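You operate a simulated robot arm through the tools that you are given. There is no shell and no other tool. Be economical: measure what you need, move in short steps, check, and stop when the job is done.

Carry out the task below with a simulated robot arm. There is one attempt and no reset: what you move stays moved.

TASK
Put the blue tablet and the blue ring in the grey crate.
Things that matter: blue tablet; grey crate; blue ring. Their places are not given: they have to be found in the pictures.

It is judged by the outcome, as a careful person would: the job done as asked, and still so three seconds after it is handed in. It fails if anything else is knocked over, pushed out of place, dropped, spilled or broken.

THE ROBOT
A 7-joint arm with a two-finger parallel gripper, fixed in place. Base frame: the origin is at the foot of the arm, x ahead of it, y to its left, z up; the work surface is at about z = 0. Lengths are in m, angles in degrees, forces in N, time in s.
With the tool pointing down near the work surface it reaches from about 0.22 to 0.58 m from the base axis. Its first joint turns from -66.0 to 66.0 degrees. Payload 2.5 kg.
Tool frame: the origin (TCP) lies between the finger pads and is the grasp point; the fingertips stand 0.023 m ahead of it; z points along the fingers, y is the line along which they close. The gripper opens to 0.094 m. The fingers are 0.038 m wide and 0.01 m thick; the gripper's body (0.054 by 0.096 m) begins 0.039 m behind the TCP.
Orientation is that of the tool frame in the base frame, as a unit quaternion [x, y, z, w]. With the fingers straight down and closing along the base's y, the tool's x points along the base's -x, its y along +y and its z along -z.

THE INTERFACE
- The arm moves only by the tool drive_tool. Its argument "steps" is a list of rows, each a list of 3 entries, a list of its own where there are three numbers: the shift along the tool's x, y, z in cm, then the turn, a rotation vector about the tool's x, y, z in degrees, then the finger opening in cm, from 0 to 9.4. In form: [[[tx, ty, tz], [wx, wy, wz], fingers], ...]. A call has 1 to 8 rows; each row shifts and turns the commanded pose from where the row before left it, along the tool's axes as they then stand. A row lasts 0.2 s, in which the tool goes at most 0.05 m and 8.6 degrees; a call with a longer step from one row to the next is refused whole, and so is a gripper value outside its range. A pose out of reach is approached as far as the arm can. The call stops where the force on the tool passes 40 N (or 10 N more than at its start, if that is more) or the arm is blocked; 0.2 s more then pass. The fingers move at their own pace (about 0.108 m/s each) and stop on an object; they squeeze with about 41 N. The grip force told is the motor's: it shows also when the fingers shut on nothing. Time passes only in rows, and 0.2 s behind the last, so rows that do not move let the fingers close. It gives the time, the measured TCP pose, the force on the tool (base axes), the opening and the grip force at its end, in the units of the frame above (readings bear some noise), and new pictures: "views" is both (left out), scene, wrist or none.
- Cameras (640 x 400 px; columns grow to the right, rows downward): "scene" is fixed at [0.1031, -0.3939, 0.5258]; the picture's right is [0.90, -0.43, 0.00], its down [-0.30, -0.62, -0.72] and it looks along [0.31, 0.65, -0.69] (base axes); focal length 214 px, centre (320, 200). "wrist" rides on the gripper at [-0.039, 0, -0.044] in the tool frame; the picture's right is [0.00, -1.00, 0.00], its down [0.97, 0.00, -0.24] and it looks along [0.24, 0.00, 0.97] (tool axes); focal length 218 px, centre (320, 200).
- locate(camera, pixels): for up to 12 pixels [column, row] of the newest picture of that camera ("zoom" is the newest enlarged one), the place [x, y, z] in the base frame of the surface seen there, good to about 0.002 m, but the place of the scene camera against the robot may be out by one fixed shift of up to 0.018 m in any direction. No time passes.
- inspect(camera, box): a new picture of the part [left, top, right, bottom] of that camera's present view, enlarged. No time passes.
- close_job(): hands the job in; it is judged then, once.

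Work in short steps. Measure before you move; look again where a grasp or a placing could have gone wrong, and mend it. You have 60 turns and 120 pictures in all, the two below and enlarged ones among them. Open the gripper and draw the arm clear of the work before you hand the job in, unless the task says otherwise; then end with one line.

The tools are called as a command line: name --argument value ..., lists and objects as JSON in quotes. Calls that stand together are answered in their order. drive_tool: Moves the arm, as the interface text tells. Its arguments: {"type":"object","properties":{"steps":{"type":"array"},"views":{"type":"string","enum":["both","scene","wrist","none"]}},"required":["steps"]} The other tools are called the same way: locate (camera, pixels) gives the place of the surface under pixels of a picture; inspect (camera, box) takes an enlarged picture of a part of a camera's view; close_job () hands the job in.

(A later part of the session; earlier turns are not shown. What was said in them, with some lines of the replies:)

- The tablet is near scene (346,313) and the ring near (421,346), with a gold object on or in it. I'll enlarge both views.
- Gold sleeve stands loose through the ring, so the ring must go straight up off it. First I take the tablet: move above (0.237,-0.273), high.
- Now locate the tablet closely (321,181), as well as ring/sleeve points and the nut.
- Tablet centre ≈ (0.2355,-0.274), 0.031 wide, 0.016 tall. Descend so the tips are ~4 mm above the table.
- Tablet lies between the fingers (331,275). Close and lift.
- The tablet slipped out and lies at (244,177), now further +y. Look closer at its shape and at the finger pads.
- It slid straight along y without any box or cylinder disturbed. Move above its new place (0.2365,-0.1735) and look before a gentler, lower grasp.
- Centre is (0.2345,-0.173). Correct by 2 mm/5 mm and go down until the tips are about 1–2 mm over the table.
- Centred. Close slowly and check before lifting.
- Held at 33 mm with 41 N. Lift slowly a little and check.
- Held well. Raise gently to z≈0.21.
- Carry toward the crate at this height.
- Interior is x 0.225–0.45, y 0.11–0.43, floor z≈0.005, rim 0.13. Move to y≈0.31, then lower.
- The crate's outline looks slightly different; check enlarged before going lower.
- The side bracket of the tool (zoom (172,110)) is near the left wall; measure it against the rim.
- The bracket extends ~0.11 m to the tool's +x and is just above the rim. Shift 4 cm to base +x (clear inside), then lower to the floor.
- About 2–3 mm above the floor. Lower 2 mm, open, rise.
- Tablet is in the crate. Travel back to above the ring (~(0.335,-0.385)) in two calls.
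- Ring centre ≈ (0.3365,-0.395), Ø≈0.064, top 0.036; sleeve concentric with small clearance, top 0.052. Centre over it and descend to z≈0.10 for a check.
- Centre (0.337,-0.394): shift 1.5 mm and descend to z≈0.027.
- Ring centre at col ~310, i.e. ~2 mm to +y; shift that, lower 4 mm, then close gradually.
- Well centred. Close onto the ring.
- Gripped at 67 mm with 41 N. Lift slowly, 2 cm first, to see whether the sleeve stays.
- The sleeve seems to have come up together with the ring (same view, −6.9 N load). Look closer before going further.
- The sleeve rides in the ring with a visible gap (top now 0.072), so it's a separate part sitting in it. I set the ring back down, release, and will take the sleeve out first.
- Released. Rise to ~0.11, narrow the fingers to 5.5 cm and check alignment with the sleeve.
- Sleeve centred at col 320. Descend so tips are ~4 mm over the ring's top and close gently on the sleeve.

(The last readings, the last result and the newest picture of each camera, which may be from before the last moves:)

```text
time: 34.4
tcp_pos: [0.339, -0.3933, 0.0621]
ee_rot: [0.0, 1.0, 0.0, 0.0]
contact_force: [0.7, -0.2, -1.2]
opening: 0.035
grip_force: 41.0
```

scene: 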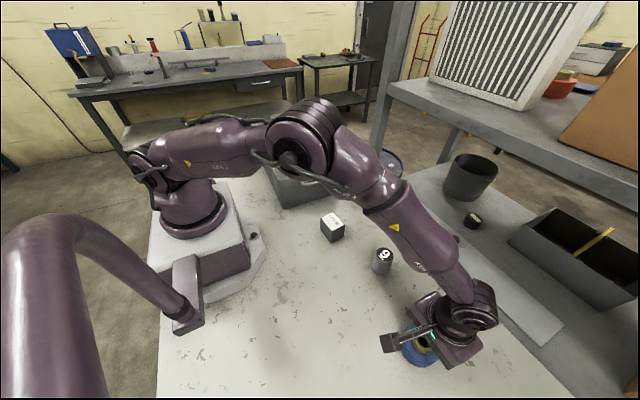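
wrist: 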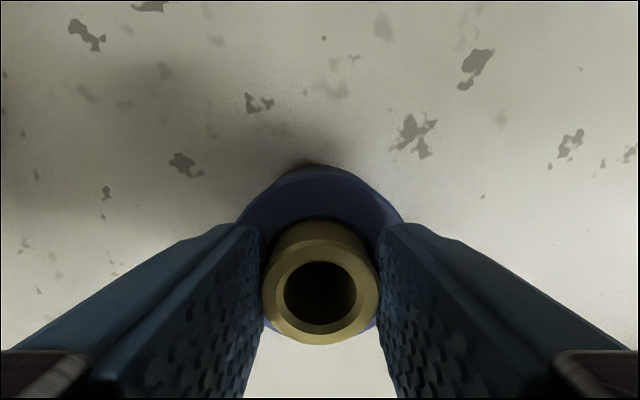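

Sleeve gripped at 35 mm. Lift slowly 2.4 cm and see whether the ring stays.

drive_tool --steps '[[[0, 0, -0.3], [0, 0, 0], 2.8], [[0, 0, -0.6], [0, 0, 0], 2.8], [[0, 0, -0.7], [0, 0, 0], 2.8], [[0, 0, -0.8], [0, 0, 0], 2.8], [[0, 0, 0], [0, 0, 0], 2.8]]'

```text
time: 35.6
tcp_pos: [0.3382, -0.393, 0.0866]
ee_rot: [0.0, 1.0, 0.0, 0.0]
contact_force: [0.8, 0.6, -8.0]
opening: 0.0351
grip_force: 40.6
```

scene: 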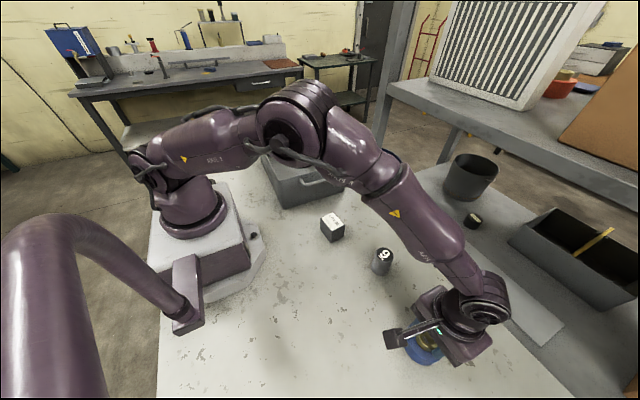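
wrist: 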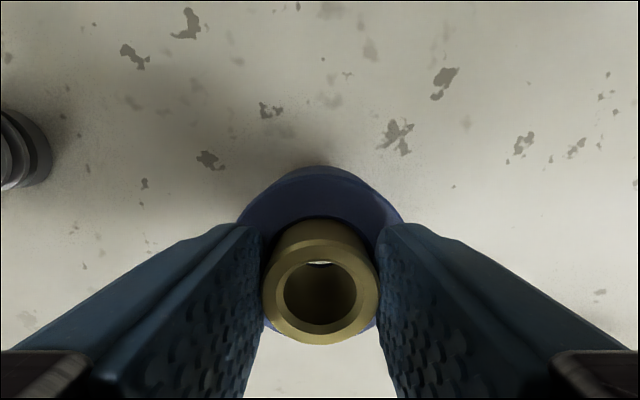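

Load is −8 N again and the ring appears to have come along; confirm by measuring ring and sleeve heights.

locate --camera "wrist" --pixels '[[320, 195], [250, 220], [320, 172], [320, 245], [320, 331], [390, 215], [320, 263]]'

inspect --camera "wrist" --box '[230, 160, 410, 350]'

inspect --camera "scene" --box '[380, 310, 476, 380]'

```text
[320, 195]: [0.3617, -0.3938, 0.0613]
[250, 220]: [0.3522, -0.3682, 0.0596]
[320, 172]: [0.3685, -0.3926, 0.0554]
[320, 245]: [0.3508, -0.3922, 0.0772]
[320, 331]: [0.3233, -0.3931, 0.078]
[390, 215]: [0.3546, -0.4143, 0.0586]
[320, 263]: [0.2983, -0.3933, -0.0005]
```

```text
2.11 times, centred on (320, 255) of wrist
```

zoom: 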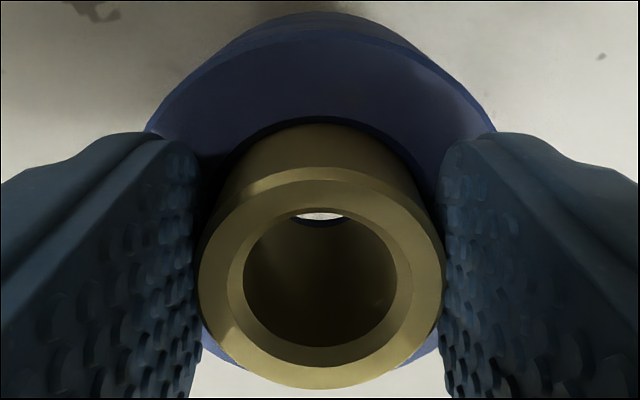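

```text
5.71 times, centred on (428, 345) of scene
```

zoom: 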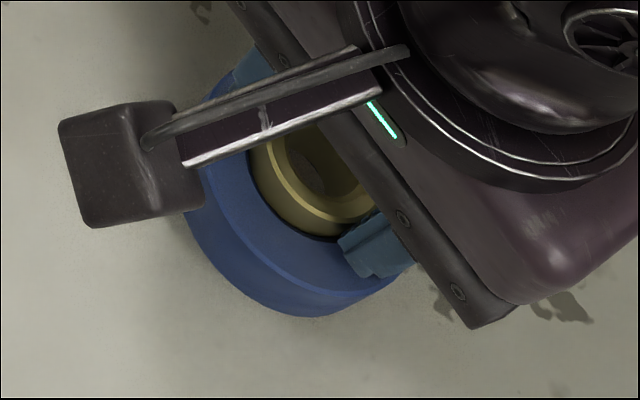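

Ring top 0.060, sleeve top 0.078: both rose 24 mm whichever part is held, and the bore is open below, so sleeve and ring are one piece. For a deeper hold I set it down and regrip by the ring's outside.

drive_tool --steps '[[[0, 0, 0.9], [0, 0, 0], 2.8], [[0, 0, 0.9], [0, 0, 0], 2.8], [[0, 0, 0.55], [0, 0, 0], 2.8], [[0, 0, 0], [0, 0, 0], 2.8], [[0, 0, 0], [0, 0, 0], 4.5], [[0, 0, -2.5], [0, 0, 0], 5.5], [[0, 0, -2], [0, 0, 0], 9.4], [[0, 0, 0], [0, 0, 0], 9.4]]' --views "wrist"

```text
time: 37.4
tcp_pos: [0.3367, -0.3938, 0.1107]
ee_rot: [0.0, 1.0, 0.0, 0.0]
contact_force: [-0.5, -0.2, 0.3]
opening: 0.0941
grip_force: 0.0
```

wrist: 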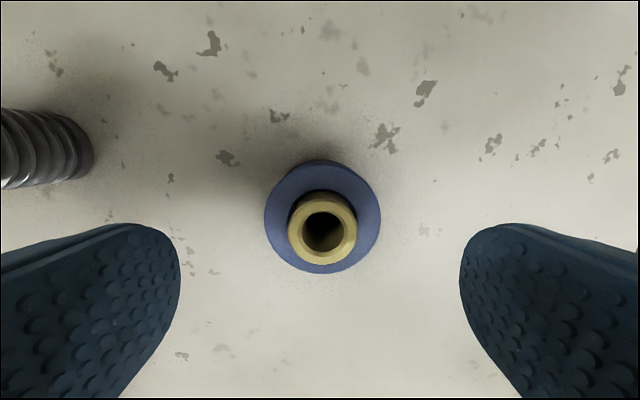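

Set down upright and centred. Descend around the ring, and close gradually.

drive_tool --steps '[[[0, 0, 3], [0, 0, 0], 9.4], [[0, 0, 3.3], [0, 0, 0], 9.4], [[0, 0, 1.8], [0, 0, 0], 9.4], [[0, 0, 0.2], [0, 0, 0], 8.0], [[0, 0, 0], [0, 0, 0], 7.2], [[0, 0, 0], [0, 0, 0], 6.7], [[0, 0, 0], [0, 0, 0], 5.8], [[0, 0, 0], [0, 0, 0], 5.8]]' --views "wrist"

```text
time: 39.2
tcp_pos: [0.3395, -0.3945, 0.0288]
ee_rot: [0.0, 1.0, 0.0, -0.001]
contact_force: [1.1, -1.4, -0.6]
opening: 0.067
grip_force: 41.3
```

wrist: 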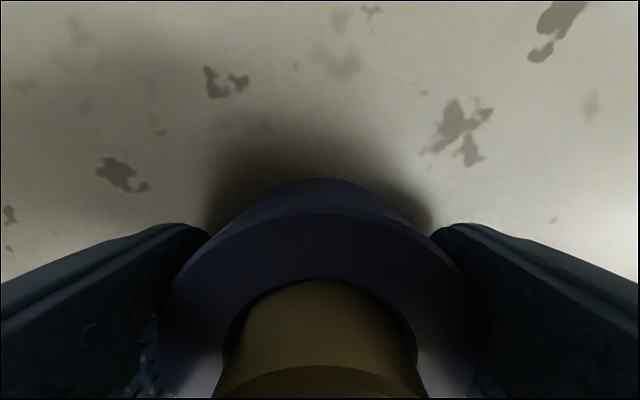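

Gripped (67 mm, 41 N). Lift gently to z≈0.22.

drive_tool --steps '[[[0, 0, -0.6], [0, 0, 0], 5.8], [[0, 0, -1.5], [0, 0, 0], 5.8], [[0, 0, -2.5], [0, 0, 0], 5.8], [[0, 0, -3], [0, 0, 0], 5.8], [[0, 0, -3.5], [0, 0, 0], 5.8], [[0, 0, -3.5], [0, 0, 0], 5.8], [[0, 0, -3], [0, 0, 0], 5.8], [[0, 0, -2], [0, 0, 0], 5.8]]'

```text
time: 41.0
tcp_pos: [0.3371, -0.3942, 0.223]
ee_rot: [0.0, 1.0, 0.0, 0.0]
contact_force: [0.6, -0.1, -6.1]
opening: 0.0674
grip_force: 41.3
```

scene: 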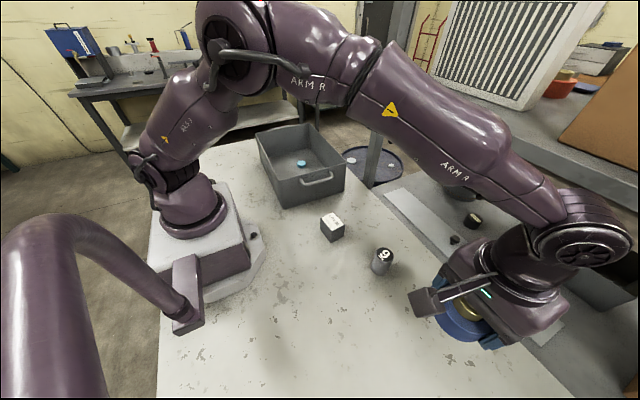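
wrist: 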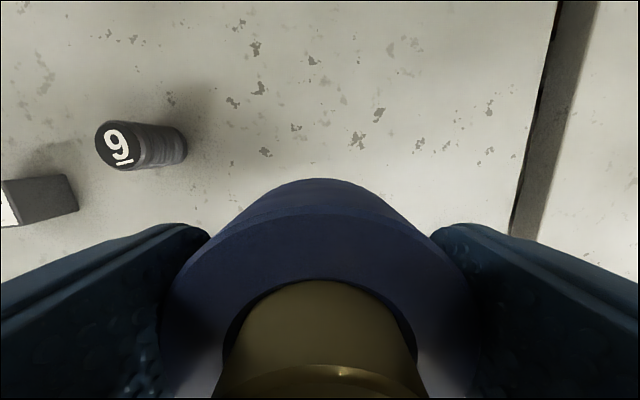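

Ring held firmly. Carry toward the crate.

drive_tool --steps '[[[-0.2, 1.5, 0], [0, 0, 0], 5.8], [[-0.2, 2.8, 0], [0, 0, 0], 5.8], [[-0.2, 3.7, 0], [0, 0, 0], 5.8], [[-0.2, 3.9, 0], [0, 0, 0], 5.8], [[-0.2, 3.9, 0], [0, 0, 0], 5.8], [[-0.2, 3.9, 0], [0, 0, 0], 5.8], [[-0.2, 3.9, 0], [0, 0, 0], 5.8], [[-0.2, 3.9, 0], [0, 0, 0], 5.8]]' --views "none"

drive_tool --steps '[[[-0.2, 3.9, 0], [0, 0, 0], 5.8], [[-0.2, 3.9, 0], [0, 0, 0], 5.8], [[-0.2, 3.9, 0], [0, 0, 0], 5.8], [[-0.2, 3.9, 0], [0, 0, 0], 5.8], [[-0.2, 3.9, 0], [0, 0, 0], 5.8], [[-0.2, 3.9, 0], [0, 0, 0], 5.8], [[-0.2, 3.5, 0], [0, 0, 0], 5.8], [[-0.2, 2, 0], [0, 0, 0], 5.8]]'

```text
time: 42.8
tcp_pos: [0.3528, -0.1185, 0.2244]
ee_rot: [0.0, 1.0, -0.001, 0.0]
contact_force: [0.0, 0.3, -7.2]
opening: 0.0672
grip_force: 40.6
```

```text
time: 44.6
tcp_pos: [0.3712, 0.1727, 0.2234]
ee_rot: [0.0, 1.0, 0.0, 0.0]
contact_force: [0.0, -0.2, -7.8]
opening: 0.0674
grip_force: 40.8
```

scene: 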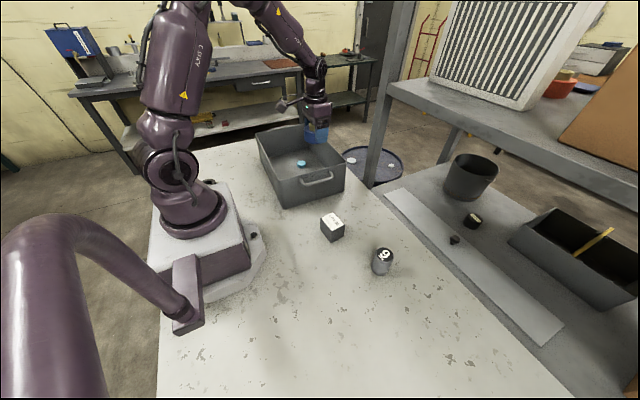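
wrist: 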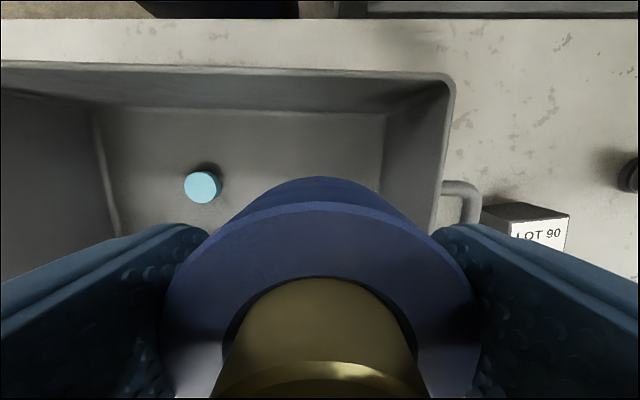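

locate --camera "wrist" --pixels '[[203, 187], [376, 150], [378, 175], [383, 120], [445, 150], [300, 115], [432, 225]]'

```text
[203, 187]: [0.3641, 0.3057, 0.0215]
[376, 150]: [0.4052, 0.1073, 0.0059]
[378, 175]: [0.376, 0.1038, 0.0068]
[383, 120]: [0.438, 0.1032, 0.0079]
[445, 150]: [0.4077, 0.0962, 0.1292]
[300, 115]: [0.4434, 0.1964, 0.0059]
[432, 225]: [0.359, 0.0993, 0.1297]
```

Floor edge y≈0.105, tablet edge 0.29. Move to (0.365,0.19), lower to z≈0.05 first.

drive_tool --steps '[[[0.5, 1.7, 0.5], [0, 0, 0], 5.8], [[0, 0, 2.5], [0, 0, 0], 5.8], [[0, 0, 3.5], [0, 0, 0], 5.8], [[0, 0, 3.5], [0, 0, 0], 5.8], [[0, 0, 3.5], [0, 0, 0], 5.8], [[0, 0, 2.5], [0, 0, 0], 5.8], [[0, 0, 1.2], [0, 0, 0], 5.8], [[0, 0, 0], [0, 0, 0], 5.8]]'

```text
time: 46.4
tcp_pos: [0.3671, 0.1882, 0.0509]
ee_rot: [0.0, 1.0, 0.0, 0.0]
contact_force: [1.1, -1.1, -5.9]
opening: 0.0674
grip_force: 40.8
```

scene: 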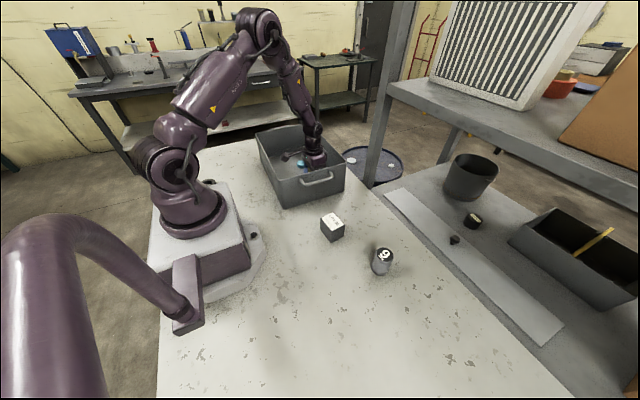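
wrist: 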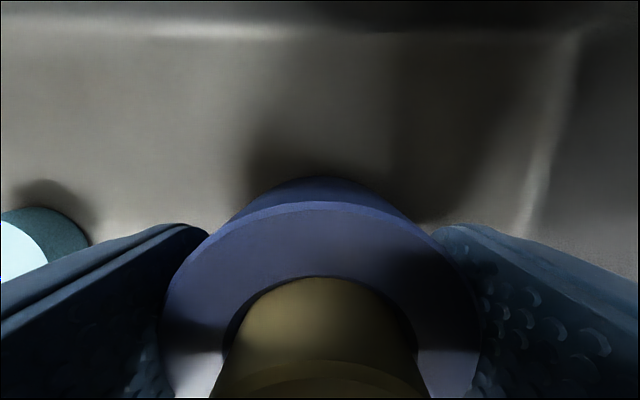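

Clear of tablet and walls. Lower 1.6 cm to the floor.

drive_tool --steps '[[[0, 0, 0.9], [0, 0, 0], 5.8], [[0, 0, 0.5], [0, 0, 0], 5.8], [[0, 0, 0.2], [0, 0, 0], 5.8], [[0, 0, 0], [0, 0, 0], 5.8]]' --views "none"

```text
time: 47.4
tcp_pos: [0.3651, 0.1868, 0.0353]
ee_rot: [0.0, 1.0, 0.001, 0.0]
contact_force: [0.2, -0.1, -6.3]
opening: 0.0671
grip_force: 40.9
```

Still hanging, about 1–2 mm to go. Lower a bit more.

drive_tool --steps '[[[0, 0, 0.1], [0, 0, 0], 5.8], [[0, 0, 0.1], [0, 0, 0], 5.8], [[0, 0, 0], [0, 0, 0], 5.8]]' --views "none"

```text
time: 48.2
tcp_pos: [0.3645, 0.1876, 0.0342]
ee_rot: [0.001, 1.0, 0.0, 0.0]
contact_force: [0.2, -0.5, -5.8]
opening: 0.0673
grip_force: 41.4
```

drive_tool --steps '[[[0, 0, 0.1], [0, 0, 0], 5.8], [[0, 0, 0.1], [0, 0, 0], 5.8], [[0, 0, 0], [0, 0, 0], 5.8]]' --views "none"

```text
time: 49.0
tcp_pos: [0.3657, 0.1882, 0.0338]
ee_rot: [-0.001, 1.0, 0.001, 0.002]
contact_force: [-4.7, -4.3, 26.7]
opening: 0.0675
grip_force: 40.9
```

The load has turned to +27 N: it's on the floor. Open and rise.

drive_tool --steps '[[[0, 0, -0.15], [0, 0, 0], 5.8], [[0, 0, 0], [0, 0, 0], 7.2], [[0, 0, 0], [0, 0, 0], 8.2], [[0, 0, -3], [0, 0, 0], 8.2], [[0, 0, -4.5], [0, 0, 0], 8.2], [[0, 0, -5], [0, 0, 0], 8.2], [[0, 0, -5], [0, 0, 0], 8.2], [[0, 0, -5], [0, 0, 0], 8.2]]'

```text
time: 50.8
tcp_pos: [0.3667, 0.188, 0.2569]
ee_rot: [0.0, 1.0, 0.0, 0.0]
contact_force: [-0.8, 1.1, 1.2]
opening: 0.0819
grip_force: 0.1
```

scene: 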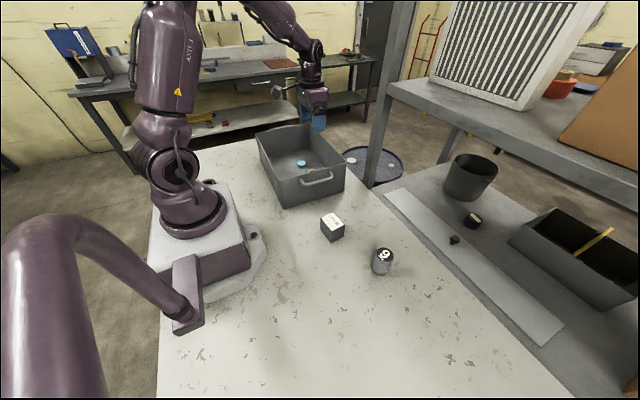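
wrist: 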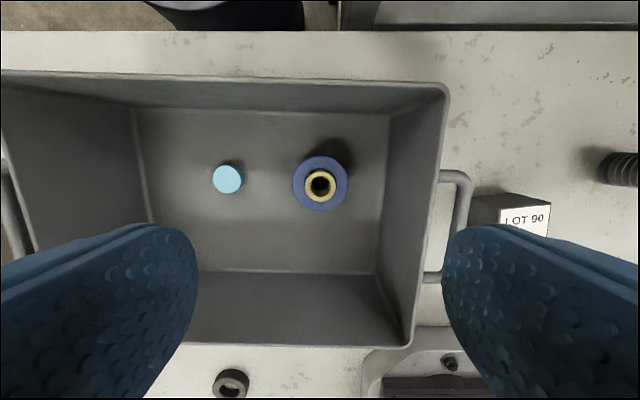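

Both lie in the crate, upright, and nothing else is disturbed. Draw the arm clear upward and away.

drive_tool --steps '[[[0, -2, -4], [0, 0, 0], 9.4], [[0, -3, -3], [0, 0, 0], 9.4], [[0, -4.5, -1], [0, 0, 0], 9.4], [[0, -4.5, 0], [0, 0, 0], 9.4], [[0, -4.5, 0], [0, 0, 0], 9.4], [[0, -4, 0], [0, 0, 0], 9.4], [[0, 0, 0], [0, 0, 0], 9.4]]'

```text
time: 52.4
tcp_pos: [0.3682, -0.0381, 0.3365]
ee_rot: [0.0, 1.0, 0.0, 0.0]
contact_force: [-0.9, 0.4, 0.1]
opening: 0.0939
grip_force: 0.0
```

scene: 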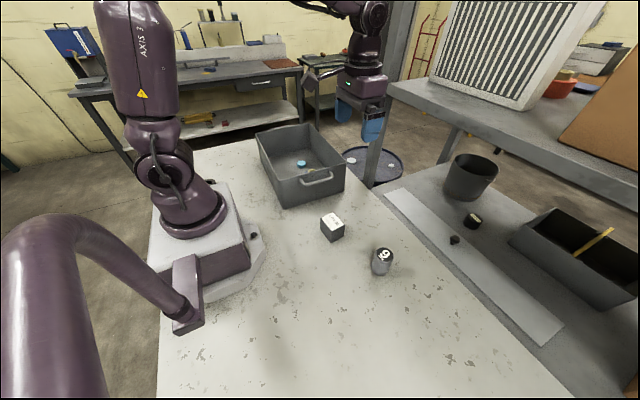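
wrist: 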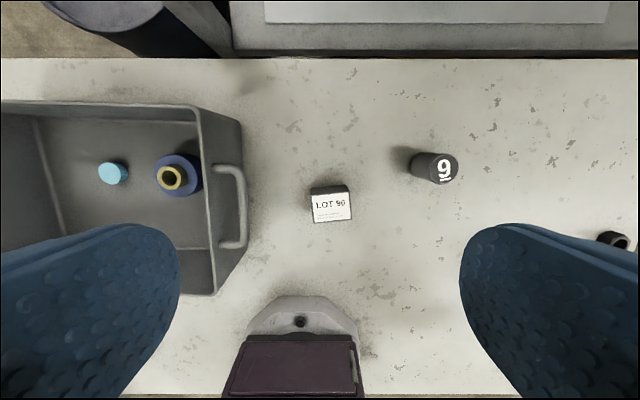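

The tablet and ring are both in the crate, the other objects stand where they were, and the arm is clear. I hand the job in.

close_job

```text
The job is handed in.
```

The blue tablet and the blue ring are in the grey crate; the ring's brass sleeve went in with it, because the two lifted as one piece, and the tablet slipped about 10 cm along the table on the first grasp before the second one held.
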